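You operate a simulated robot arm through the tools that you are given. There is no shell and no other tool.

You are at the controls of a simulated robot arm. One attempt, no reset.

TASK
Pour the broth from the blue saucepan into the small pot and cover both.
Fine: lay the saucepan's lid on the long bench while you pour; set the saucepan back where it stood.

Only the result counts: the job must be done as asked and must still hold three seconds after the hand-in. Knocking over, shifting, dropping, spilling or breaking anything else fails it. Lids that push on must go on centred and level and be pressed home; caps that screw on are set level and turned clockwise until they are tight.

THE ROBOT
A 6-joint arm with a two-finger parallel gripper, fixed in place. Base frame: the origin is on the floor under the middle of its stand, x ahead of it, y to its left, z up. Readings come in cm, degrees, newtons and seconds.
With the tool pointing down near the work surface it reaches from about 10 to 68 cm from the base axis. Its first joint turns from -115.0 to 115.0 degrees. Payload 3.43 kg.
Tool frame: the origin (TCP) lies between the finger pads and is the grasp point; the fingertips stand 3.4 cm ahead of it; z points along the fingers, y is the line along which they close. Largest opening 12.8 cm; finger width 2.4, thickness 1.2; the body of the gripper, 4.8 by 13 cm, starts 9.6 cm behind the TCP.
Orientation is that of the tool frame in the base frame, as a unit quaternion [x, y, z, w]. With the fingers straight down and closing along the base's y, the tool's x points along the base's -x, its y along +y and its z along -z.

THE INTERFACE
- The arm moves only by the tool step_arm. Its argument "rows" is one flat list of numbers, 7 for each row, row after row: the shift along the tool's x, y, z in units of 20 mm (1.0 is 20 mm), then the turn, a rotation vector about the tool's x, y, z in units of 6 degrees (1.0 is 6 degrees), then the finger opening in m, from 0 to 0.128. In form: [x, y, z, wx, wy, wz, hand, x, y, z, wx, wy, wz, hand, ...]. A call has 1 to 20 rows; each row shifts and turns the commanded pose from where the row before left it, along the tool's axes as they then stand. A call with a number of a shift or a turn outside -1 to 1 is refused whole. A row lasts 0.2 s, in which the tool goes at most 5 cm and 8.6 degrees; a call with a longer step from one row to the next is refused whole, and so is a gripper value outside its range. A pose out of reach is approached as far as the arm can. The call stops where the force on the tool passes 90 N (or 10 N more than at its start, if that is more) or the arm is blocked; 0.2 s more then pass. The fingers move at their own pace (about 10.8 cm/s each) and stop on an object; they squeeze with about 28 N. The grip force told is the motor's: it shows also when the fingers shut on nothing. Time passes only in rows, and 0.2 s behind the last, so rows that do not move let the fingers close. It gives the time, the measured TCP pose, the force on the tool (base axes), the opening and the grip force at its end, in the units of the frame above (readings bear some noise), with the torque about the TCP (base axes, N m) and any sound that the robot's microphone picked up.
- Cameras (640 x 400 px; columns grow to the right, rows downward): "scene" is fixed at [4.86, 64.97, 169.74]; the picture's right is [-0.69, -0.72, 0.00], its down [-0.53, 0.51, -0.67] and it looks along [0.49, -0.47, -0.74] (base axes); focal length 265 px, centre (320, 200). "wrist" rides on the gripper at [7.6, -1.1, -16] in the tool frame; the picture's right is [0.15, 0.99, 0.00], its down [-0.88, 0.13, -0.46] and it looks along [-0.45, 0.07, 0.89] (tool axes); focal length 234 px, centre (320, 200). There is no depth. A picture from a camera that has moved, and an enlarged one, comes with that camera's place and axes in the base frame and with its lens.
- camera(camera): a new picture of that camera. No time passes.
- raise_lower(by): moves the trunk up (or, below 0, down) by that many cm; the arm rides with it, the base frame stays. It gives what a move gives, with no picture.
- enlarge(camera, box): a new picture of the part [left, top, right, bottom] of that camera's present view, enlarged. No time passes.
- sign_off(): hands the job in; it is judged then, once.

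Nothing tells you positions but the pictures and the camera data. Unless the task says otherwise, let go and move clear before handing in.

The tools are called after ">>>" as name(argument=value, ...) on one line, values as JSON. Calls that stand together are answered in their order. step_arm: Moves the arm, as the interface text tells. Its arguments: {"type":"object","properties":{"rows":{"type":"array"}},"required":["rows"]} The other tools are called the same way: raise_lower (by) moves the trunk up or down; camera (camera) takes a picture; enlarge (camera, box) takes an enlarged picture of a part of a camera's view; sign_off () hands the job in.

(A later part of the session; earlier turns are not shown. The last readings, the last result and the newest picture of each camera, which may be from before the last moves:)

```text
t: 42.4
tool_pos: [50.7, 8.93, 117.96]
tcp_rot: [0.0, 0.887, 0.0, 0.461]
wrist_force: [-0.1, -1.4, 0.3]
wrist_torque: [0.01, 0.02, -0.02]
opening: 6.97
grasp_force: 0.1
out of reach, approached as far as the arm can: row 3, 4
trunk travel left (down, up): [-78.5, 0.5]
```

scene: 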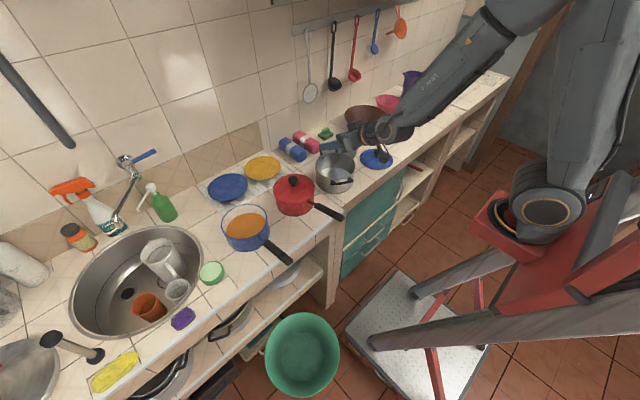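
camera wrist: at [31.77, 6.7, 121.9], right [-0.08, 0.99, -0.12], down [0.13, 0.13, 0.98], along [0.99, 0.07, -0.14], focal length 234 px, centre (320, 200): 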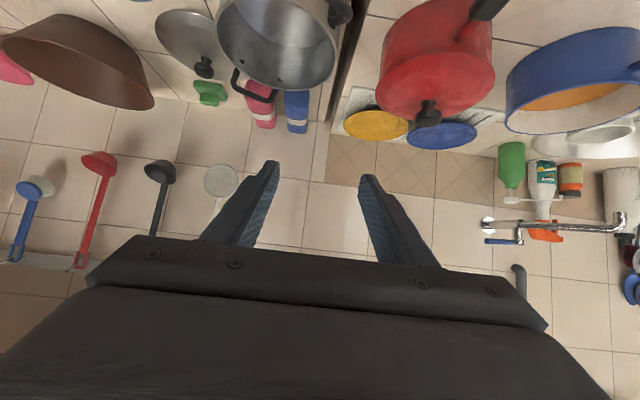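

The close-in limit is the elbow fold. Yawing the heading about −15° keeps the wrist farther from the base, so I'll dry-run that: yaw, move to about (50.5, 11, 108), then roll right about the handle axis as for pouring.

>>> step_arm(rows=[0, 0, 0, 0.683, 0, 0.478, 0.07, 0, 0, 0, 0.683, 0, 0.478, 0.07, 0, 0, 0, 0.683, 0, 0.478, 0.07, 0.8, 0.2, 0.56, 0, 0, 0, 0.07, 0.8, 0.2, 0.56, 0, 0, 0, 0.07, 0.8, 0.2, 0.56, 0, 0, 0, 0.07, 0.8, 0.2, 0.56, 0, 0, 0, 0.07, 0.8, 0.2, 0.56, 0, 0, 0, 0.07, 0, 0, 0, 0, 0, 0, 0.07])

>>> step_arm(rows=[-0.33, 0, -0.231, -0.574, 0, 0.819, 0.07, -0.33, 0, -0.231, -0.574, 0, 0.819, 0.07, -0.33, 0, -0.231, -0.574, 0, 0.819, 0.07, -0.33, 0, -0.231, -0.574, 0, 0.819, 0.07, -0.33, 0, -0.231, -0.574, 0, 0.819, 0.07, -0.33, 0, -0.231, -0.574, 0, 0.819, 0.07, -0.33, 0, -0.231, -0.574, 0, 0.819, 0.07, -0.33, 0, -0.231, -0.574, 0, 0.819, 0.07, -0.33, 0, -0.231, -0.574, 0, 0.819, 0.07, -0.33, 0, -0.231, -0.574, 0, 0.819, 0.07, 0, 0, 0, 0, 0, 0, 0.07])

>>> camera(camera="scene")

```text
t: 44.4
tool_pos: [51.24, 10.8, 108.14]
tcp_rot: [0.116, 0.879, -0.06, 0.459]
wrist_force: [-0.8, -0.1, 0.0]
wrist_torque: [0.02, -0.04, 0.01]
opening: 7.0
grasp_force: 0.1
trunk travel left (down, up): [-78.5, 0.5]
```

```text
t: 46.8
tool_pos: [50.45, 21.42, 148.0]
tcp_rot: [0.335, 0.741, 0.373, 0.447]
wrist_force: [0.0, 0.1, -0.1]
wrist_torque: [0.0, -0.01, -0.02]
opening: 6.99
grasp_force: 0.1
out of reach, approached as far as the arm can: row 1, 2, 3, 4, 5, 6, 7, 8, 9, 10
trunk travel left (down, up): [-78.5, 0.5]
```

```text
taken
```

scene: 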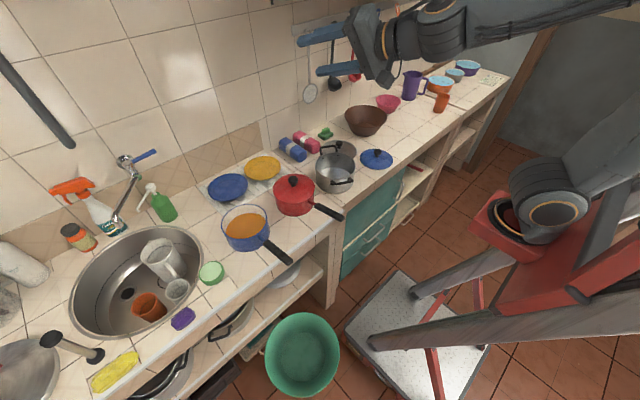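

The roll from that pose ran into a joint limit and the arm drifted up; good that it was empty. I'll look at the arm to understand the wrist's structure.

>>> enlarge(camera="scene", box=[280, 0, 640, 225])

>>> camera(camera="wrist")

```text
1.78 times, centred on (460, 112) of scene
camera zoom: at [4.86, 64.97, 169.74], right [-0.69, -0.72, 0.0], down [-0.53, 0.51, -0.67], along [0.49, -0.47, -0.74], focal length 472 px, centre (71, 356)
```

zoom: 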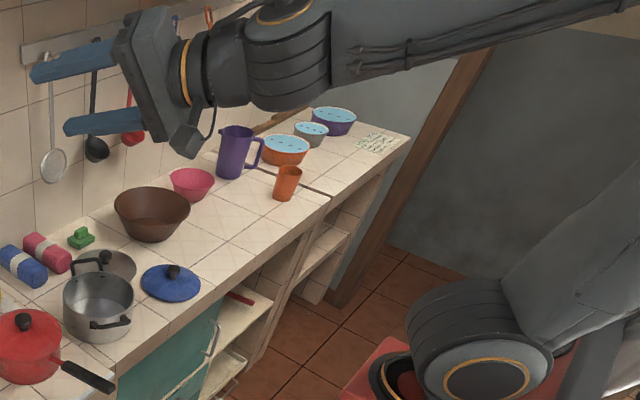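

```text
taken
camera wrist: at [32.97, 22.89, 149.12], right [0.11, 0.61, 0.78], down [-0.06, -0.78, 0.62], along [0.99, -0.12, -0.04], focal length 234 px, centre (320, 200)
```

wrist: 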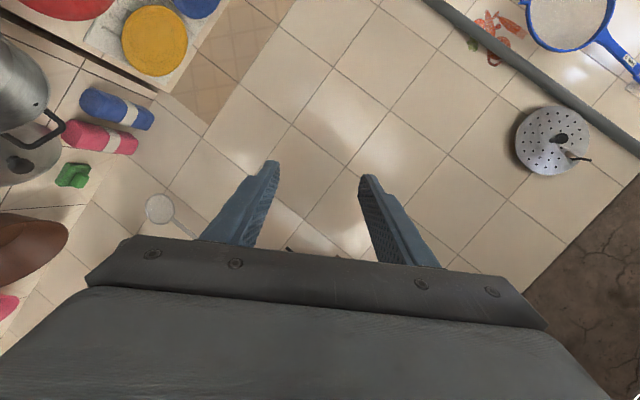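

The wrist is a roll–pitch–roll type and the near-base pose with the tool bent up is what fails. A better pour is with the handle lying along y (heading −y), pan on the far side of the pot, tipping toward me with a steeper tool; I'll undo the roll, lower the trunk back, and dry-run that instead.

>>> step_arm(rows=[0, 0, 0, 0.574, 0, -0.819, 0.07, 0, 0, 0, 0.574, 0, -0.819, 0.07, 0, 0, 0, 0.574, 0, -0.819, 0.07, 0, 0, 0, 0.574, 0, -0.819, 0.07, 0, 0, 0, 0.574, 0, -0.819, 0.07, 0, 0, 0, 0.574, 0, -0.819, 0.07, 0, 0, 0, 0.574, 0, -0.819, 0.07, 0, 0, 0, 0.574, 0, -0.819, 0.07, 0, 0, 0, 0.574, 0, -0.819, 0.07, 0, 0, 0, 0.574, 0, -0.819, 0.07, 0, 0, 0, 0, 0, 0, 0.07])

>>> raise_lower(by=-11)

>>> camera(camera="scene")

```text
t: 49.2
tool_pos: [50.59, 21.21, 148.02]
tcp_rot: [0.116, 0.88, -0.06, 0.457]
wrist_force: [-0.6, 0.8, 0.1]
wrist_torque: [0.0, 0.0, 0.01]
opening: 7.01
grasp_force: 0.0
trunk travel left (down, up): [-78.5, 0.5]
```

```text
t: 50.6
tool_pos: [50.4, 21.41, 136.97]
tcp_rot: [0.115, 0.879, -0.06, 0.458]
wrist_force: [0.0, -0.4, -0.6]
wrist_torque: [0.02, 0.02, -0.01]
opening: 7.0
grasp_force: 0.0
trunk travel left (down, up): [-67.5, 11.5]
```

```text
taken
```

scene: 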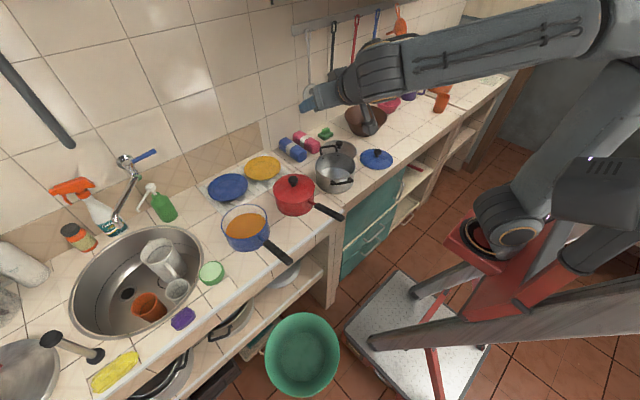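

The arm is back in a normal pose. Now I'll steepen the tool to 60° and yaw it to point along −y.

>>> step_arm(rows=[0, 0, 0, 0, 0.834, 0, 0.07, 0, 0, 0, 0, 0.834, 0, 0.07, 0, 0, 0, 0, 0.834, 0, 0.07, 0, 0, 0, 0, 0.834, 0, 0.07, 0, 0, 0, 0, 0.834, 0, 0.07, 0, 0, 0, 0.48, 0, 0.831, 0.07, 0, 0, 0, 0.48, 0, 0.831, 0.07, 0, 0, 0, 0.48, 0, 0.831, 0.07, 0, 0, 0, 0.48, 0, 0.831, 0.07, 0, 0, 0, 0.48, 0, 0.831, 0.07, 0, 0, 0, 0.48, 0, 0.831, 0.07, 0, 0, 0, 0.48, 0, 0.831, 0.07, 0, 0, 0, 0.48, 0, 0.831, 0.07, 0, 0, 0, 0.48, 0, 0.831, 0.07, 0, 0, 0, 0.48, 0, 0.831, 0.07, 0, 0, 0, 0.48, 0, 0.831, 0.07, 0, 0, 0, 0.48, 0, 0.831, 0.07, 0, 0, 0, 0.48, 0, 0.831, 0.07, 0, 0, 0, 0, 0, 0, 0.07])

>>> camera(camera="wrist")

>>> camera(camera="scene")

```text
t: 54.6
tool_pos: [50.39, 21.28, 137.01]
tcp_rot: [0.682, 0.683, -0.184, 0.184]
wrist_force: [0.5, 1.1, -0.1]
wrist_torque: [0.0, 0.01, -0.02]
opening: 6.98
grasp_force: 0.0
trunk travel left (down, up): [-67.5, 11.5]
```

```text
taken
camera wrist: at [49.4, 35.66, 147.05], right [0.99, 0.13, -0.07], down [0.13, -0.53, 0.84], along [0.07, -0.84, -0.55], focal length 234 px, centre (320, 200)
```

wrist: 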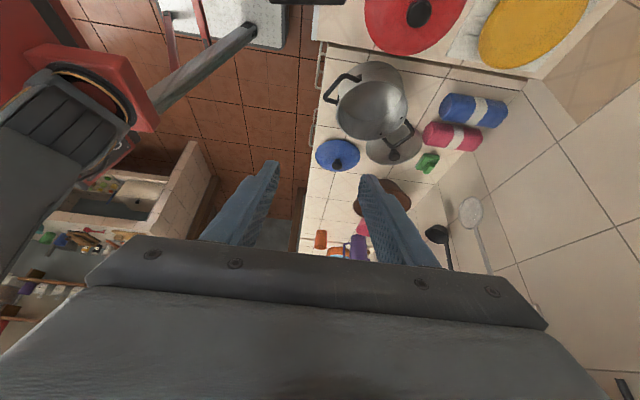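

```text
taken
```

scene: 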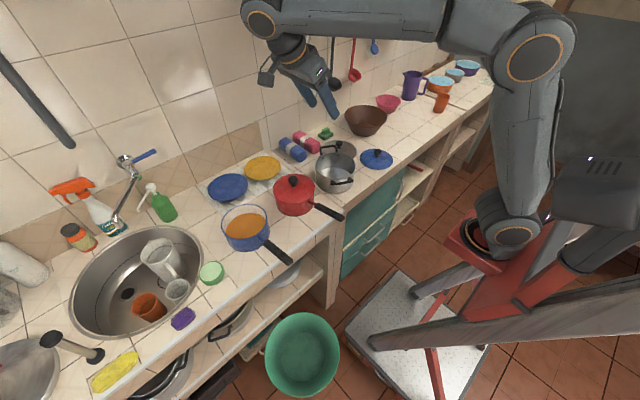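

The arm takes this attitude easily. I'll move to the start-of-pour pose (70, 14, 112) and dry-run the roll.

>>> step_arm(rows=[0.238, 0.754, 0.973, 0, 0, 0, 0.07, 0.238, 0.754, 0.973, 0, 0, 0, 0.07, 0.238, 0.754, 0.973, 0, 0, 0, 0.07, 0.238, 0.754, 0.973, 0, 0, 0, 0.07, 0.238, 0.754, 0.973, 0, 0, 0, 0.07, 0.238, 0.754, 0.973, 0, 0, 0, 0.07, 0.238, 0.754, 0.973, 0, 0, 0, 0.07, 0.238, 0.754, 0.973, 0, 0, 0, 0.07, 0.238, 0.754, 0.973, 0, 0, 0, 0.07, 0.238, 0.754, 0.973, 0, 0, 0, 0.07, 0.238, 0.754, 0.973, 0, 0, 0, 0.07, 0.238, 0.754, 0.973, 0, 0, 0, 0.07, 0.238, 0.754, 0.973, 0, 0, 0, 0.07, 0, 0, 0, 0, 0, 0, 0.07])

>>> camera(camera="scene")

>>> camera(camera="wrist")

```text
t: 57.6
tool_pos: [70.24, 14.21, 111.88]
tcp_rot: [0.683, 0.683, -0.183, 0.183]
wrist_force: [-0.1, -0.9, -0.3]
wrist_torque: [0.01, 0.0, 0.04]
opening: 7.03
grasp_force: 0.0
trunk travel left (down, up): [-67.5, 11.5]
```

```text
taken
```

scene: 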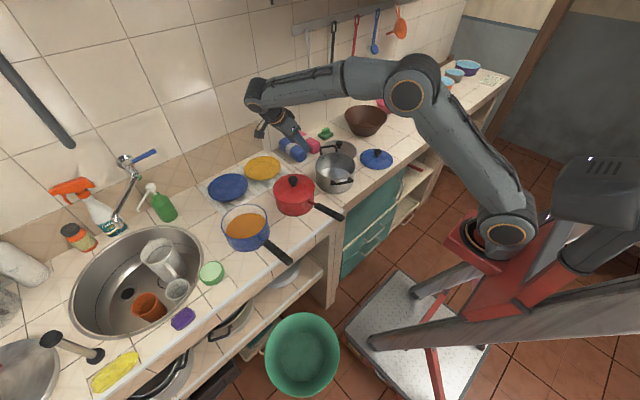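

```text
taken
camera wrist: at [69.15, 28.48, 121.91], right [0.99, 0.13, -0.07], down [0.13, -0.53, 0.83], along [0.07, -0.84, -0.55], focal length 234 px, centre (320, 200)
```

wrist: 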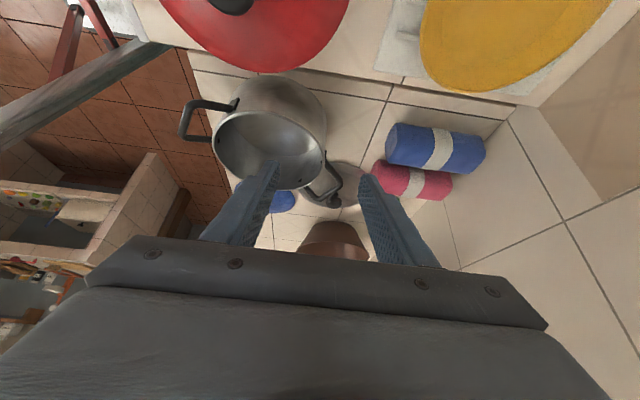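

Reachable, but tipping here would bring the palm close above the red pan. The mirror image is freer: handle pointing −y (heading +y), so I'll yaw round and dry-run on that side.

>>> step_arm(rows=[0, 0, 0, -0.5, 0, -0.866, 0.07, 0, 0, 0, -0.5, 0, -0.866, 0.07, 0, 0, 0, -0.5, 0, -0.866, 0.07, 0, 0, 0, -0.5, 0, -0.866, 0.07, 0, 0, 0, -0.5, 0, -0.866, 0.07, 0, 0, 0, -0.5, 0, -0.866, 0.07, 0, 0, 0, -0.5, 0, -0.866, 0.07, 0, 0, 0, -0.5, 0, -0.866, 0.07, 0, 0, 0, -0.5, 0, -0.866, 0.07, 0, 0, 0, -0.5, 0, -0.866, 0.07, 0, 0, 0, -0.5, 0, -0.866, 0.07, 0, 0, 0, -0.5, 0, -0.866, 0.07, 0, 0, 0, -0.5, 0, -0.866, 0.07, 0, 0, 0, -0.5, 0, -0.866, 0.07, 0, 0, 0, -0.5, 0, -0.866, 0.07, 0, 0, 0, 0, 0, 0, 0.07])

>>> step_arm(rows=[0, -1, 0, 0, 0, 0, 0.07, 0, -1, 0, 0, 0, 0, 0.07, 0, -1, 0, 0, 0, 0, 0.07, 0, -1, 0, 0, 0, 0, 0.07, 0, -1, 0, 0, 0, 0, 0.07, 0, -1, 0, 0, 0, 0, 0.07, 0, -1, 0, 0, 0, 0, 0.07, 0, -1, 0, 0, 0, 0, 0.07, 0, -1, 0, 0, 0, 0, 0.07, 0, -1, 0, 0, 0, 0, 0.07, 0, -1, 0, 0, 0, 0, 0.07, 0, -1, 0, 0, 0, 0, 0.07, 0, -1, 0, 0, 0, 0, 0.07, 0, -1, 0, 0, 0, 0, 0.07, 0, 0, 0, 0, 0, 0, 0.07])

>>> step_arm(rows=[0, 0, 0, -0.5, 0, -0.866, 0.07, 0, 0, 0, -0.5, 0, -0.866, 0.07, 0, 0, 0, -0.5, 0, -0.866, 0.07, 0, 0, 0, -0.5, 0, -0.866, 0.07, 0, 0, 0, -0.5, 0, -0.866, 0.07, 0, 0, 0, -0.5, 0, -0.866, 0.07, 0, 0, 0, -0.5, 0, -0.866, 0.07, 0, 0, 0, -0.5, 0, -0.866, 0.07, 0, 0, 0, -0.5, 0, -0.866, 0.07, 0, 0, 0, -0.5, 0, -0.866, 0.07, 0, 0, 0, -0.5, 0, -0.866, 0.07, 0, 0, 0, -0.5, 0, -0.866, 0.07, 0, 0, 0, -0.5, 0, -0.866, 0.07, 0, 0, 0, -0.5, 0, -0.866, 0.07, 0, 0, 0, -0.5, 0, -0.866, 0.07, 0, 0, 0, 0, 0, 0, 0.07])

>>> camera(camera="wrist")

>>> camera(camera="scene")

```text
t: 61.0
tool_pos: [70.13, 14.15, 111.84]
tcp_rot: [-0.001, 0.966, 0.0, 0.259]
wrist_force: [0.9, 1.0, 0.5]
wrist_torque: [-0.04, -0.01, -0.01]
opening: 7.01
grasp_force: 0.0
trunk travel left (down, up): [-67.5, 11.5]
```

```text
t: 64.2
tool_pos: [70.21, -13.91, 111.77]
tcp_rot: [-0.001, 0.966, 0.001, 0.259]
wrist_force: [-0.6, -0.4, 0.0]
wrist_torque: [0.01, -0.01, 0.02]
opening: 7.01
grasp_force: 0.1
trunk travel left (down, up): [-67.5, 11.5]
```

```text
t: 67.6
tool_pos: [70.15, -13.82, 111.99]
tcp_rot: [0.685, -0.681, -0.183, -0.183]
wrist_force: [-0.7, 0.1, 0.3]
wrist_torque: [0.0, 0.01, 0.02]
opening: 7.0
grasp_force: 0.1
trunk travel left (down, up): [-67.5, 11.5]
```

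```text
taken
camera wrist: at [71.43, -28.62, 121.97], right [-0.99, -0.13, -0.07], down [-0.13, 0.53, 0.83], along [-0.07, 0.83, -0.55], focal length 234 px, centre (320, 200)
```

wrist: 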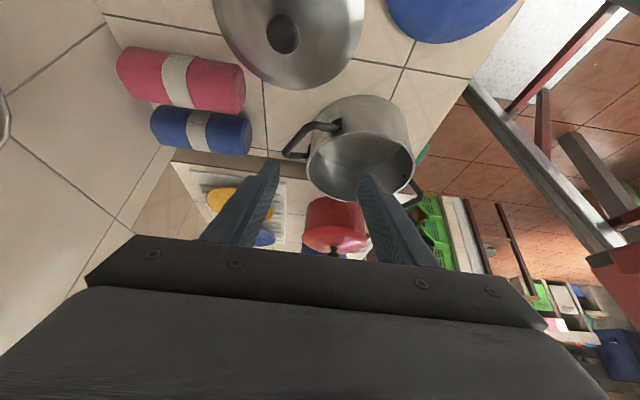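

```text
taken
```

scene: 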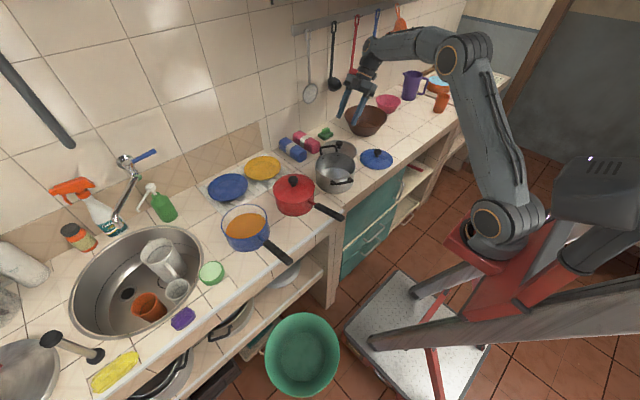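

This side is reachable too. Now the dry-run tip: roll left about the handle axis with the lip held fixed.

>>> step_arm(rows=[-0.2015, 0, -0.349, 0.866, 0, -0.5, 0.07, -0.2015, 0, -0.349, 0.866, 0, -0.5, 0.07, -0.2015, 0, -0.349, 0.866, 0, -0.5, 0.07, -0.2015, 0, -0.349, 0.866, 0, -0.5, 0.07, -0.2015, 0, -0.349, 0.866, 0, -0.5, 0.07, -0.2015, 0, -0.349, 0.866, 0, -0.5, 0.07, -0.2015, 0, -0.349, 0.866, 0, -0.5, 0.07, -0.2015, 0, -0.349, 0.866, 0, -0.5, 0.07, 0, 0, 0, 0, 0, 0, 0.07])

>>> step_arm(rows=[-0.2015, 0, -0.349, 0.866, 0, -0.5, 0.07, -0.2015, 0, -0.349, 0.866, 0, -0.5, 0.07, -0.2015, 0, -0.349, 0.866, 0, -0.5, 0.07, -0.2015, 0, -0.349, 0.866, 0, -0.5, 0.07, -0.2015, 0, -0.349, 0.866, 0, -0.5, 0.07, -0.2015, 0, -0.349, 0.866, 0, -0.5, 0.07, -0.2015, 0, -0.349, 0.866, 0, -0.5, 0.07, -0.2015, 0, -0.349, 0.866, 0, -0.5, 0.07, -0.2015, 0, -0.349, 0.866, 0, -0.5, 0.07, -0.2015, 0, -0.349, 0.866, 0, -0.5, 0.07, 0, 0, 0, 0, 0, 0, 0.07])

>>> camera(camera="scene")

```text
t: 69.6
tool_pos: [68.9, -13.78, 119.45]
tcp_rot: [0.7, -0.552, 0.106, -0.441]
wrist_force: [-0.7, 0.2, -0.2]
wrist_torque: [-0.01, -0.02, 0.03]
opening: 6.99
grasp_force: 0.0
out of reach, approached as far as the arm can: row 8
trunk travel left (down, up): [-67.5, 11.5]
```

```text
t: 72.0
tool_pos: [75.18, -13.67, 140.67]
tcp_rot: [0.663, -0.471, 0.232, -0.534]
wrist_force: [0.2, 0.1, -1.1]
wrist_torque: [0.03, 0.03, 0.0]
opening: 6.99
grasp_force: 0.0
out of reach, approached as far as the arm can: row 1, 2, 3, 4, 5, 6, 7, 8, 9, 10
trunk travel left (down, up): [-67.5, 11.5]
```

```text
taken
```

scene: 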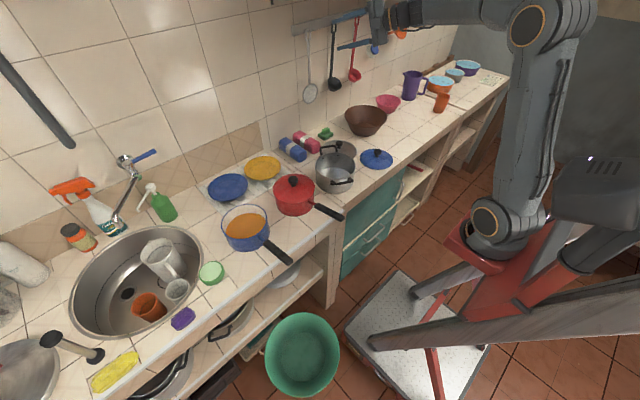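

Rolling about the handle runs the last joint into its limit. A better way: pour over the far lip by pitching the pan nose-down, coming from the −y side with heading +y, which keeps all joints mid-range. I'll undo this roll and dry-run that.

>>> step_arm(rows=[0, 0, 0, -0.8177, 0, 0.472, 0.07, 0, 0, 0, -0.8177, 0, 0.472, 0.07, 0, 0, 0, -0.8177, 0, 0.472, 0.07, 0, 0, 0, -0.8177, 0, 0.472, 0.07, 0, 0, 0, -0.8177, 0, 0.472, 0.07, 0, 0, 0, -0.8177, 0, 0.472, 0.07, 0, 0, 0, -0.8177, 0, 0.472, 0.07, 0, 0, 0, -0.8177, 0, 0.472, 0.07, 0, 0, 0, -0.8177, 0, 0.472, 0.07, 0, 0, 0, -0.8177, 0, 0.472, 0.07, 0, 0, 0, -0.8177, 0, 0.472, 0.07, 0, 0, 0, -0.8177, 0, 0.472, 0.07, 0, 0, 0, 0, -0.833, 0, 0.07, 0, 0, 0, 0, -0.833, 0, 0.07, 0, 0, 0, 0, 0, 0, 0.07])

>>> camera(camera="scene")

```text
t: 75.2
tool_pos: [70.67, -12.15, 137.22]
tcp_rot: [-0.658, 0.67, 0.241, 0.247]
wrist_force: [-0.1, 0.1, -1.3]
wrist_torque: [0.01, 0.01, 0.01]
opening: 7.02
grasp_force: 0.0
out of reach, approached as far as the arm can: row 10, 11, 12
trunk travel left (down, up): [-67.5, 11.5]
```

```text
taken
```

scene: 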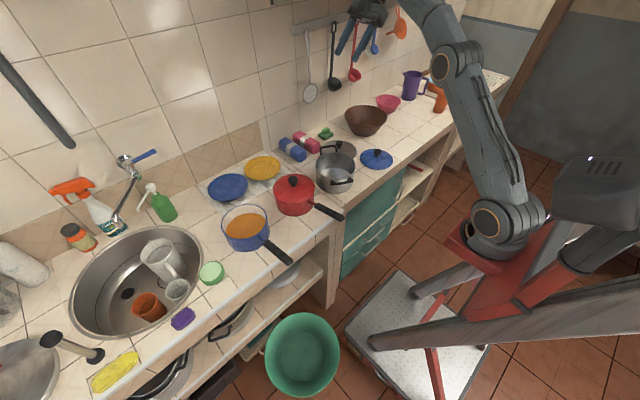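

Orientation is now heading +y at 50° depression. I'll go to the pour start pose (62, −22.5, 107).

>>> step_arm(rows=[0.855, 0.272, 0.515, 0, 0, 0, 0.07, 0.855, 0.272, 0.515, 0, 0, 0, 0.07, 0.855, 0.272, 0.515, 0, 0, 0, 0.07, 0.855, 0.272, 0.515, 0, 0, 0, 0.07, 0.855, 0.272, 0.515, 0, 0, 0, 0.07, 0.855, 0.272, 0.515, 0, 0, 0, 0.07, 0.855, 0.272, 0.515, 0, 0, 0, 0.07, 0.855, 0.272, 0.515, 0, 0, 0, 0.07, 0.855, 0.272, 0.515, 0, 0, 0, 0.07, 0.855, 0.272, 0.515, 0, 0, 0, 0.07, 0.855, 0.272, 0.515, 0, 0, 0, 0.07, 0.855, 0.272, 0.515, 0, 0, 0, 0.07, 0.855, 0.272, 0.515, 0, 0, 0, 0.07, 0.855, 0.272, 0.515, 0, 0, 0, 0.07, 0.855, 0.272, 0.515, 0, 0, 0, 0.07, 0.855, 0.272, 0.515, 0, 0, 0, 0.07, 0, 0, 0, 0, 0, 0, 0.07])

>>> camera(camera="wrist")

>>> camera(camera="scene")

```text
t: 78.8
tool_pos: [61.75, -22.19, 107.06]
tcp_rot: [-0.658, 0.669, 0.244, 0.245]
wrist_force: [-0.4, 0.1, -0.3]
wrist_torque: [0.04, -0.03, 0.01]
opening: 7.0
grasp_force: 0.1
trunk travel left (down, up): [-67.5, 11.5]
```

```text
taken
camera wrist: at [62.72, -38.54, 114.26], right [-0.99, -0.1, -0.09], down [-0.12, 0.38, 0.92], along [-0.05, 0.92, -0.39], focal length 234 px, centre (320, 200)
```

wrist: 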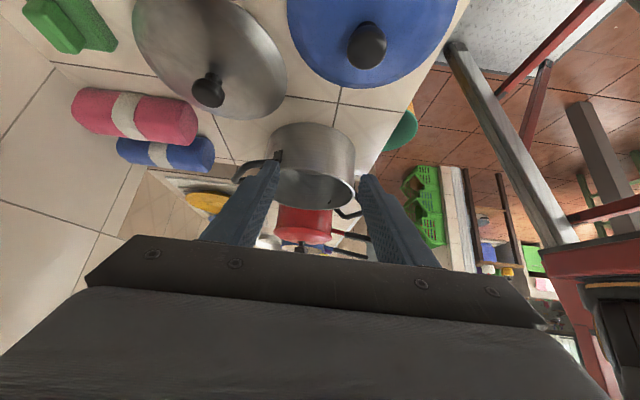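

```text
taken
```

scene: 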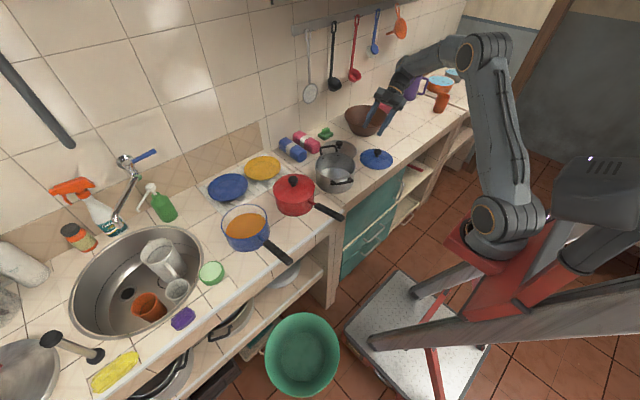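

In position. Now the empty nose-down dry run about the future lip point (22 cm ahead of the grasp).

>>> step_arm(rows=[-0.741, 0, -0.882, 0, 1, 0, 0.07, -0.741, 0, -0.882, 0, 1, 0, 0.07, -0.741, 0, -0.882, 0, 1, 0, 0.07, -0.741, 0, -0.882, 0, 1, 0, 0.07, -0.741, 0, -0.882, 0, 1, 0, 0.07, -0.741, 0, -0.882, 0, 1, 0, 0.07, -0.741, 0, -0.882, 0, 1, 0, 0.07, -0.741, 0, -0.882, 0, 1, 0, 0.07, 0, 0, 0, 0, 0, 0, 0.07])

>>> step_arm(rows=[-0.741, 0, -0.882, 0, 1, 0, 0.07, -0.741, 0, -0.882, 0, 1, 0, 0.07, -0.741, 0, -0.882, 0, 1, 0, 0.07, -0.741, 0, -0.882, 0, 1, 0, 0.07, -0.741, 0, -0.882, 0, 1, 0, 0.07, -0.741, 0, -0.882, 0, 1, 0, 0.07, -0.741, 0, -0.882, 0, 1, 0, 0.07, -0.741, 0, -0.882, 0, 1, 0, 0.07, -0.741, 0, -0.882, 0, 1, 0, 0.07, 0, 0, 0, 0, 0, 0, 0.07])

>>> camera(camera="scene")

```text
t: 80.8
tool_pos: [61.91, -15.84, 123.7]
tcp_rot: [-0.7, 0.711, -0.046, -0.049]
wrist_force: [1.0, 0.4, 0.2]
wrist_torque: [0.0, 0.03, 0.01]
opening: 7.02
grasp_force: 0.0
trunk travel left (down, up): [-67.5, 11.5]
```

```text
t: 83.0
tool_pos: [62.31, 3.08, 130.1]
tcp_rot: [-0.602, 0.612, -0.359, -0.367]
wrist_force: [0.0, -0.7, 0.2]
wrist_torque: [-0.01, 0.0, -0.01]
opening: 6.98
grasp_force: 0.1
trunk travel left (down, up): [-67.5, 11.5]
```

```text
taken
```

scene: 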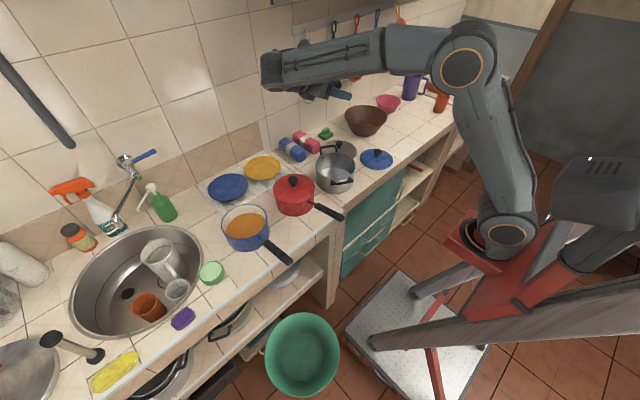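

The full nose-down pitch to 102° works with no limit hit. I'll reverse it, then go round to the blue pan's handle.

>>> step_arm(rows=[0.741, 0, 0.882, 0, -1, 0, 0.07, 0.741, 0, 0.882, 0, -1, 0, 0.07, 0.741, 0, 0.882, 0, -1, 0, 0.07, 0.741, 0, 0.882, 0, -1, 0, 0.07, 0.741, 0, 0.882, 0, -1, 0, 0.07, 0.741, 0, 0.882, 0, -1, 0, 0.07, 0.741, 0, 0.882, 0, -1, 0, 0.07, 0.741, 0, 0.882, 0, -1, 0, 0.07, 0.741, 0, 0.882, 0, -1, 0, 0.07, 0.741, 0, 0.882, 0, -1, 0, 0.07, 0.741, 0, 0.882, 0, -1, 0, 0.07, 0.741, 0, 0.882, 0, -1, 0, 0.07, 0.741, 0, 0.882, 0, -1, 0, 0.07, 0.741, 0, 0.882, 0, -1, 0, 0.07, 0.741, 0, 0.882, 0, -1, 0, 0.07, 0.741, 0, 0.882, 0, -1, 0, 0.07, 0.741, 0, 0.882, 0, -1, 0, 0.07, 0, 0, 0, 0, 0, 0, 0.07])

>>> step_arm(rows=[-0.643, 0, -0.766, 0, 0, 0, 0.07, -0.643, 0, -0.766, 0, 0, 0, 0.07, -0.643, 0, -0.766, 0, 0, 0, 0.07, -0.643, 0, -0.766, 0, 0, 0, 0.07, -0.643, 0, -0.766, 0, 0, 0, 0.07, 0, 0, 0, 0.643, 0, 0.766, 0.07, 0, 0, 0, 0.643, 0, 0.766, 0.07, 0, 0, 0, 0.643, 0, 0.766, 0.07, 0, 0, 0, 0.643, 0, 0.766, 0.07, 0, 0, 0, 0.643, 0, 0.766, 0.07, 0, 0, 0, 0.643, 0, 0.766, 0.07, 0, 0, 0, 0.643, 0, 0.766, 0.07, 0, 0, 0, 0.643, 0, 0.766, 0.07, 0, 0, 0, 0.643, 0, 0.766, 0.07, 0, 0, 0, 0.643, 0, 0.766, 0.07, 0, 0, 0, 0.643, 0, 0.766, 0.07, 0, 0, 0, 0.643, 0, 0.766, 0.07, 0, 0, 0, 0.643, 0, 0.766, 0.07, 0, 0, 0, 0.643, 0, 0.766, 0.07, 0, 0, 0, 0, 0, 0, 0.07])

```text
t: 86.8
tool_pos: [61.75, -24.48, 109.71]
tcp_rot: [-0.658, 0.669, 0.243, 0.245]
wrist_force: [-1.0, -0.6, 0.8]
wrist_torque: [0.0, 0.02, -0.05]
opening: 7.02
grasp_force: 0.1
trunk travel left (down, up): [-67.5, 11.5]
```

```text
t: 91.0
tool_pos: [61.78, -24.4, 119.75]
tcp_rot: [-0.039, 0.939, 0.017, 0.34]
wrist_force: [0.5, -0.1, 0.0]
wrist_torque: [0.03, 0.04, -0.01]
opening: 6.97
grasp_force: 0.1
trunk travel left (down, up): [-67.5, 11.5]
```

Heading is now about 5°, matching the handle's direction. I'll move across to hover above the blue pan's handle.

>>> step_arm(rows=[0.17, 0.972, 0, 0, 0, 0, 0.07, 0.17, 0.972, 0, 0, 0, 0, 0.07, 0.17, 0.972, 0, 0, 0, 0, 0.07, 0.17, 0.972, 0, 0, 0, 0, 0.07, 0.17, 0.972, 0, 0, 0, 0, 0.07, 0.17, 0.972, 0, 0, 0, 0, 0.07, 0.17, 0.972, 0, 0, 0, 0, 0.07, 0.17, 0.972, 0, 0, 0, 0, 0.07, 0.17, 0.972, 0, 0, 0, 0, 0.07, 0.17, 0.972, 0, 0, 0, 0, 0.07, 0.17, 0.972, 0, 0, 0, 0, 0.07, 0.17, 0.972, 0, 0, 0, 0, 0.07, 0.17, 0.972, 0, 0, 0, 0, 0.07, 0.17, 0.972, 0, 0, 0, 0, 0.07, 0.17, 0.972, 0, 0, 0, 0, 0.07, 0.17, 0.972, 0, 0, 0, 0, 0.07, 0.17, 0.972, 0, 0, 0, 0, 0.07, 0.17, 0.972, 0, 0, 0, 0, 0.07])

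>>> step_arm(rows=[0.17, 0.972, 0, 0, 0, 0, 0.07, 0.17, 0.972, 0, 0, 0, 0, 0.07, 0.17, 0.972, 0, 0, 0, 0, 0.07, 0.17, 0.972, 0, 0, 0, 0, 0.07, 0.17, 0.972, 0, 0, 0, 0, 0.07, 0.17, 0.972, 0, 0, 0, 0, 0.07, 0.17, 0.972, 0, 0, 0, 0, 0.07, 0.17, 0.972, 0, 0, 0, 0, 0.07, 0.17, 0.972, 0, 0, 0, 0, 0.07, 0.17, 0.972, 0, 0, 0, 0, 0.07, 0.17, 0.972, 0, 0, 0, 0, 0.07, 0.17, 0.972, 0, 0, 0, 0, 0.07, 0.17, 0.972, 0, 0, 0, 0, 0.07, 0.17, 0.972, 0, 0, 0, 0, 0.07, 0.17, 0.972, 0, 0, 0, 0, 0.07, 0.17, 0.972, 0, 0, 0, 0, 0.07, 0.17, 0.972, 0, 0, 0, 0, 0.07, 0.17, 0.972, 0, 0, 0, 0, 0.07, 0, 0, 0, 0, 0, 0, 0.07])

>>> camera(camera="wrist")

>>> camera(camera="scene")

```text
t: 94.8
tool_pos: [54.2, 9.96, 116.07]
tcp_rot: [-0.04, 0.939, 0.018, 0.341]
wrist_force: [-0.3, -0.3, -0.3]
wrist_torque: [0.01, -0.02, -0.01]
opening: 7.02
grasp_force: 0.0
trunk travel left (down, up): [-67.5, 11.5]
```

```text
t: 98.8
tool_pos: [46.4, 44.48, 112.37]
tcp_rot: [-0.04, 0.939, 0.018, 0.341]
wrist_force: [-0.1, 0.4, -0.9]
wrist_torque: [0.01, 0.03, 0.01]
opening: 7.0
grasp_force: 0.1
trunk travel left (down, up): [-67.5, 11.5]
```

```text
taken
camera wrist: at [30.55, 41.61, 119.76], right [-0.2, 0.98, -0.09], down [0.37, 0.16, 0.92], along [0.91, 0.15, -0.39], focal length 234 px, centre (320, 200)
```

wrist: 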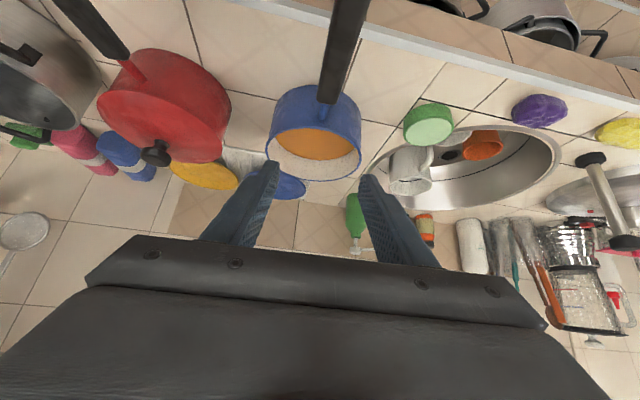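

```text
taken
```

scene: 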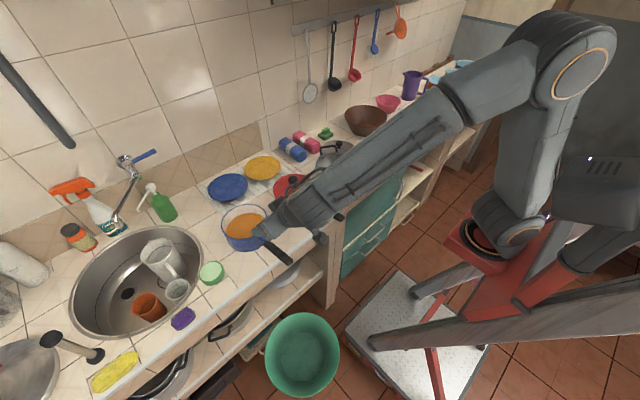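

The handle lies between the fingers along the tool heading; its line passes about (47.8, 44.6) at z≈98.3. I'll descend most of the way and check.

>>> step_arm(rows=[0.499, 0, 0.731, 0, 0, 0, 0.07, 0.499, 0, 0.731, 0, 0, 0, 0.07, 0.499, 0, 0.731, 0, 0, 0, 0.07, 0.499, 0, 0.731, 0, 0, 0, 0.07, 0.499, 0, 0.731, 0, 0, 0, 0.07, 0, 0, 0, 0, 0, 0, 0.07])

>>> camera(camera="wrist")

>>> enlarge(camera="scene", box=[210, 180, 340, 280])

```text
t: 100.2
tool_pos: [47.24, 44.4, 103.56]
tcp_rot: [-0.04, 0.939, 0.018, 0.34]
wrist_force: [0.4, -0.2, -0.4]
wrist_torque: [-0.02, -0.02, -0.02]
opening: 7.0
grasp_force: 0.1
trunk travel left (down, up): [-67.5, 11.5]
```

```text
taken
camera wrist: at [31.41, 41.7, 111.03], right [-0.2, 0.98, -0.09], down [0.37, 0.16, 0.92], along [0.91, 0.15, -0.39], focal length 234 px, centre (320, 200)
```

wrist: 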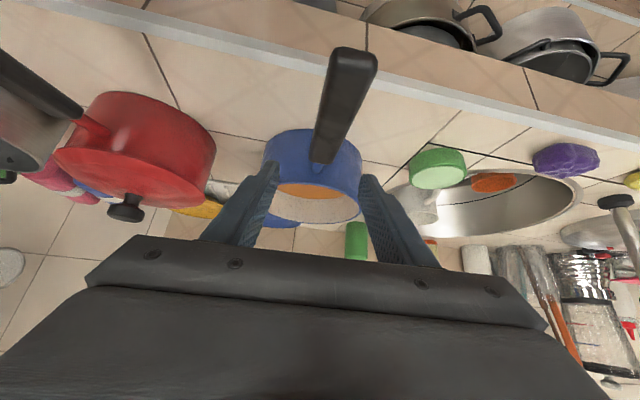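

```text
4.00 times, centred on (275, 230) of scene
camera zoom: at [4.86, 64.97, 169.74], right [-0.69, -0.72, 0.0], down [-0.53, 0.51, -0.67], along [0.49, -0.47, -0.74], focal length 1061 px, centre (500, 80)
```

zoom: 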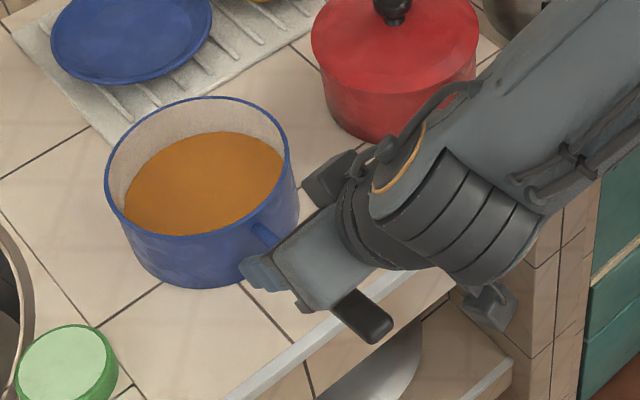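

The handle is centred between the fingers with its top sloping gently up toward me. I'll lower the last 5 cm around it.

>>> step_arm(rows=[0.492, 0.033, 0.732, 0, 0, 0, 0.07, 0.492, 0.033, 0.732, 0, 0, 0, 0.07, 0.492, 0.033, 0.732, 0, 0, 0, 0.07, 0, 0, 0, 0, 0, 0, 0.07])

>>> camera(camera="wrist")

>>> enlarge(camera="scene", box=[210, 180, 340, 280])

```text
t: 101.2
tool_pos: [47.75, 44.67, 98.26]
tcp_rot: [-0.04, 0.939, 0.019, 0.341]
wrist_force: [-0.3, 0.3, -0.7]
wrist_torque: [-0.01, 0.02, 0.02]
opening: 7.01
grasp_force: 0.0
trunk travel left (down, up): [-67.5, 11.5]
```

```text
taken
camera wrist: at [31.92, 41.97, 105.68], right [-0.2, 0.98, -0.09], down [0.37, 0.16, 0.92], along [0.91, 0.15, -0.39], focal length 234 px, centre (320, 200)
```

wrist: 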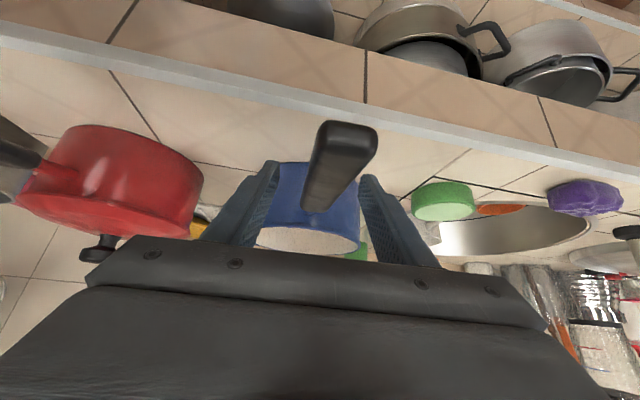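

```text
4.00 times, centred on (275, 230) of scene
camera zoom: at [4.86, 64.97, 169.74], right [-0.69, -0.72, 0.0], down [-0.53, 0.51, -0.67], along [0.49, -0.47, -0.74], focal length 1061 px, centre (500, 80)
```

zoom: 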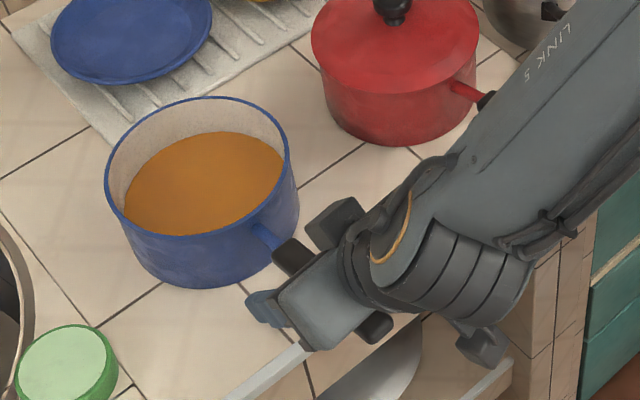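

The fingers straddle the handle with no contact. I'll close on it.

>>> step_arm(rows=[0, 0, 0, 0, 0, 0, 0.04, 0, 0, 0, 0, 0, 0, 0.03, 0, 0, 0, 0, 0, 0, 0.02, 0, 0, 0, 0, 0, 0, 0.0, 0, 0, 0, 0, 0, 0, 0.0, 0, 0, 0, 0, 0, 0, 0.0])

>>> camera(camera="wrist")

>>> enlarge(camera="scene", box=[210, 180, 340, 280])

```text
t: 102.6
tool_pos: [47.77, 44.74, 98.37]
tcp_rot: [-0.04, 0.939, 0.018, 0.341]
wrist_force: [1.7, -2.6, 0.3]
wrist_torque: [-0.33, -0.34, -0.39]
opening: 2.59
grasp_force: 28.2
trunk travel left (down, up): [-67.5, 11.5]
```

```text
taken
camera wrist: at [31.94, 41.94, 105.71], right [-0.2, 0.98, -0.09], down [0.37, 0.16, 0.92], along [0.91, 0.15, -0.39], focal length 234 px, centre (320, 200)
```

wrist: 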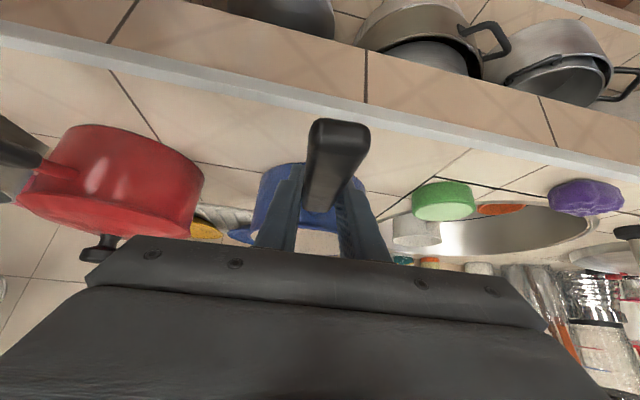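

```text
4.00 times, centred on (275, 230) of scene
camera zoom: at [4.86, 64.97, 169.74], right [-0.69, -0.72, 0.0], down [-0.53, 0.51, -0.67], along [0.49, -0.47, -0.74], focal length 1061 px, centre (500, 80)
```

zoom: 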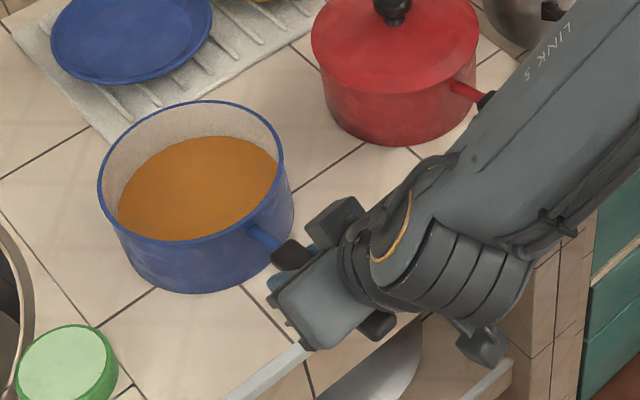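

Gripped at 2.59 cm with 28 N; the pan swung about 0.5 cm in y, which I'll correct when setting it back. I'll lift slowly by about 1.5 cm and check for droop.

>>> step_arm(rows=[-0.064, 0, -0.077, 0, 0, 0, 0, -0.064, 0, -0.077, 0, 0, 0, 0, -0.064, 0, -0.077, 0, 0, 0, 0, -0.064, 0, -0.077, 0, 0, 0, 0, -0.064, 0, -0.077, 0, 0, 0, 0, -0.064, 0, -0.077, 0, 0, 0, 0, -0.064, 0, -0.077, 0, 0, 0, 0, 0, 0, 0, 0, 0, 0, 0])

>>> enlarge(camera="scene", box=[210, 180, 340, 280])

>>> camera(camera="wrist")

```text
t: 104.4
tool_pos: [47.91, 44.79, 99.64]
tcp_rot: [-0.041, 0.939, 0.018, 0.34]
wrist_force: [0.3, -0.5, -7.5]
wrist_torque: [-0.12, 0.76, -0.03]
opening: 2.59
grasp_force: 27.9
trunk travel left (down, up): [-67.5, 11.5]
```

```text
4.00 times, centred on (275, 230) of scene
camera zoom: at [4.86, 64.97, 169.74], right [-0.69, -0.72, 0.0], down [-0.53, 0.51, -0.67], along [0.49, -0.47, -0.74], focal length 1061 px, centre (500, 80)
```

zoom: 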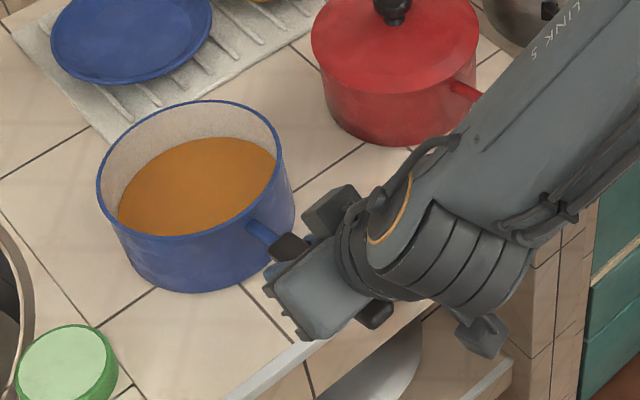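

```text
taken
camera wrist: at [31.95, 41.98, 107.09], right [-0.2, 0.98, -0.09], down [0.37, 0.16, 0.92], along [0.91, 0.15, -0.39], focal length 234 px, centre (320, 200)
```

wrist: 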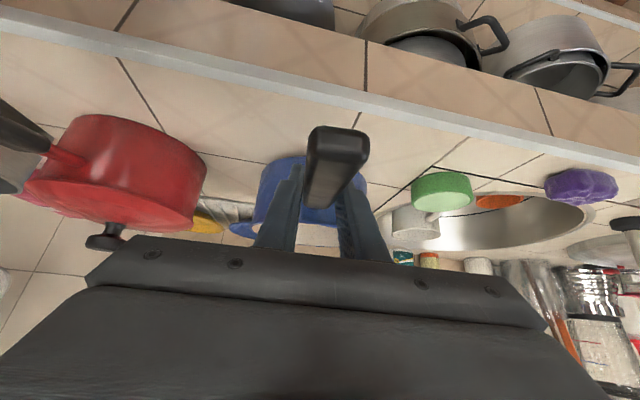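

The far side of the pan seems not to have lifted yet: it is pivoting rather than rising level. I'll look closely before going further.

>>> enlarge(camera="scene", box=[225, 195, 290, 260])

>>> enlarge(camera="wrist", box=[220, 100, 400, 260])

```text
6.15 times, centred on (258, 228) of scene
camera zoom: at [4.86, 64.97, 169.74], right [-0.69, -0.72, 0.0], down [-0.53, 0.51, -0.67], along [0.49, -0.47, -0.74], focal length 1633 px, centre (705, 31)
```

zoom: 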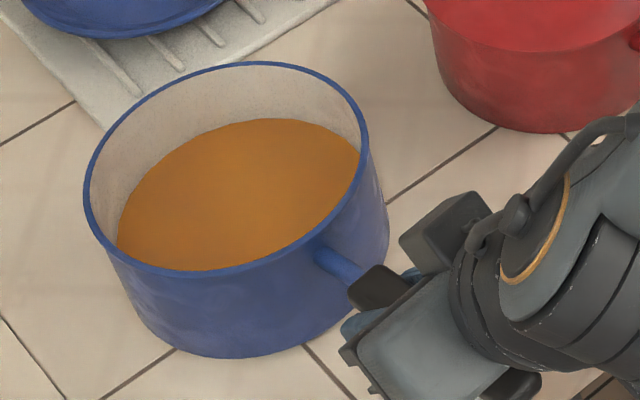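

```text
2.50 times, centred on (310, 180) of wrist
camera zoom: at [31.95, 41.98, 107.09], right [-0.2, 0.98, -0.09], down [0.37, 0.16, 0.92], along [0.91, 0.15, -0.39], focal length 585 px, centre (345, 250)
```

zoom: 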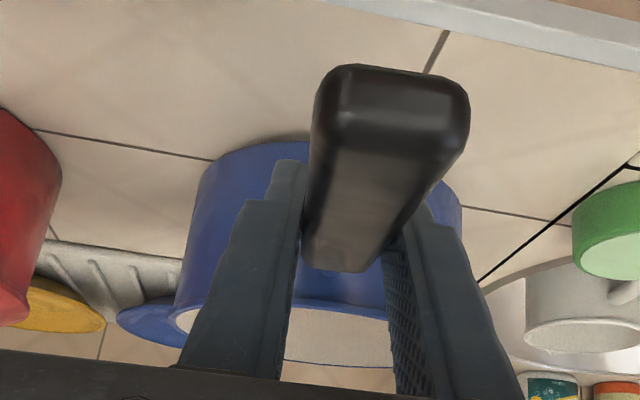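

The far edge still rests on the bench, so the handle is turning a little in the grip. I'll take repeated force readings to estimate the weight before deciding on a better grasp.

>>> step_arm(rows=[0, 0, 0, 0, 0, 0, 0, 0, 0, 0, 0, 0, 0, 0])

>>> step_arm(rows=[0, 0, 0, 0, 0, 0, 0, 0, 0, 0, 0, 0, 0, 0])

>>> step_arm(rows=[0, 0, 0, 0, 0, 0, 0, 0, 0, 0, 0, 0, 0, 0])

```text
t: 105.0
tool_pos: [47.73, 44.86, 99.59]
tcp_rot: [-0.039, 0.939, 0.017, 0.34]
wrist_force: [1.2, -0.1, -7.0]
wrist_torque: [-0.06, 0.69, -0.07]
opening: 2.57
grasp_force: 28.2
trunk travel left (down, up): [-67.5, 11.5]
```

```text
t: 105.6
tool_pos: [47.7, 44.79, 99.7]
tcp_rot: [-0.041, 0.939, 0.017, 0.341]
wrist_force: [0.6, -0.8, -6.6]
wrist_torque: [-0.08, 0.56, -0.07]
opening: 2.6
grasp_force: 28.4
trunk travel left (down, up): [-67.5, 11.5]
```

```text
t: 106.2
tool_pos: [47.68, 44.76, 99.71]
tcp_rot: [-0.039, 0.939, 0.017, 0.342]
wrist_force: [0.4, -1.5, -6.9]
wrist_torque: [-0.08, 0.46, -0.06]
opening: 2.6
grasp_force: 28.1
trunk travel left (down, up): [-67.5, 11.5]
```

The readings give about 12 N for pan plus broth, needing ~1.7 N·m at this grip, and the crossing-angle grip is creeping. I'll set the pan back down, let go, and re-grip with the tool lying flatter along the handle so the handle's rear end braces under the palm.

>>> step_arm(rows=[0.064, 0, 0.077, 0, 0, 0, 0, 0.064, 0, 0.077, 0, 0, 0, 0, 0.064, 0, 0.077, 0, 0, 0, 0, 0.064, 0, 0.077, 0, 0, 0, 0, 0.064, 0, 0.077, 0, 0, 0, 0, 0.064, 0, 0.077, 0, 0, 0, 0, 0.064, 0, 0.077, 0, 0, 0, 0, 0, 0, 0, 0, 0, 0, 0, 0, 0, 0, 0, 0, 0, 0])

>>> step_arm(rows=[0, 0, 0, 0, 0, 0, 0.03, 0, 0, 0, 0, 0, 0, 0.04, 0, 0, 0, 0, 0, 0, 0.07, 0, 0, 0, 0, 0, 0, 0.07])

>>> enlarge(camera="scene", box=[225, 195, 290, 260])

```text
t: 108.2
tool_pos: [47.74, 44.69, 98.46]
tcp_rot: [-0.041, 0.939, 0.019, 0.341]
wrist_force: [-6.2, -0.3, 13.0]
wrist_torque: [-0.25, -0.34, -0.06]
opening: 2.58
grasp_force: 28.2
trunk travel left (down, up): [-67.5, 11.5]
```

```text
t: 109.2
tool_pos: [47.79, 44.89, 98.28]
tcp_rot: [-0.04, 0.939, 0.017, 0.342]
wrist_force: [0.0, -0.5, 0.4]
wrist_torque: [0.03, -0.02, 0.02]
opening: 6.99
grasp_force: 0.0
trunk travel left (down, up): [-67.5, 11.5]
```

```text
6.15 times, centred on (258, 228) of scene
camera zoom: at [4.86, 64.97, 169.74], right [-0.69, -0.72, 0.0], down [-0.53, 0.51, -0.67], along [0.49, -0.47, -0.74], focal length 1633 px, centre (705, 31)
```

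zoom: 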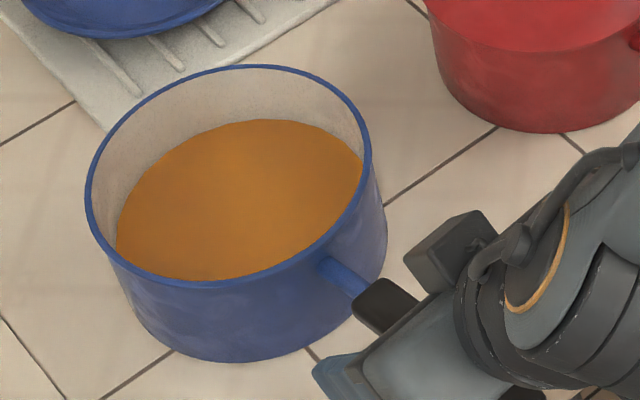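

The pan is flat again and free. I'll take the same view as before the first grip to measure how far it shifted.

>>> enlarge(camera="scene", box=[210, 180, 340, 280])

>>> camera(camera="wrist")

```text
4.00 times, centred on (275, 230) of scene
camera zoom: at [4.86, 64.97, 169.74], right [-0.69, -0.72, 0.0], down [-0.53, 0.51, -0.67], along [0.49, -0.47, -0.74], focal length 1061 px, centre (500, 80)
```

zoom: 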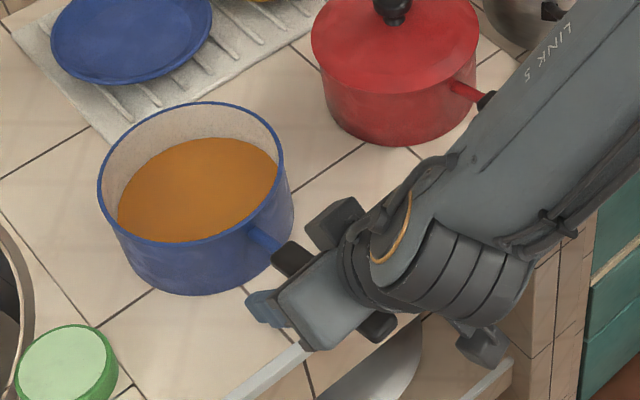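

```text
taken
camera wrist: at [31.89, 41.98, 105.73], right [-0.2, 0.98, -0.09], down [0.37, 0.16, 0.92], along [0.91, 0.15, -0.39], focal length 234 px, centre (320, 200)
```

wrist: 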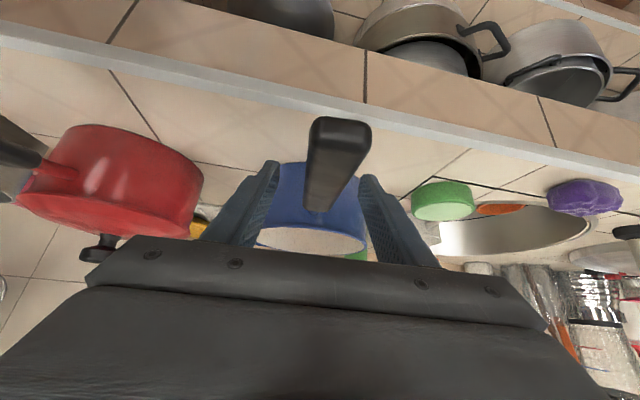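

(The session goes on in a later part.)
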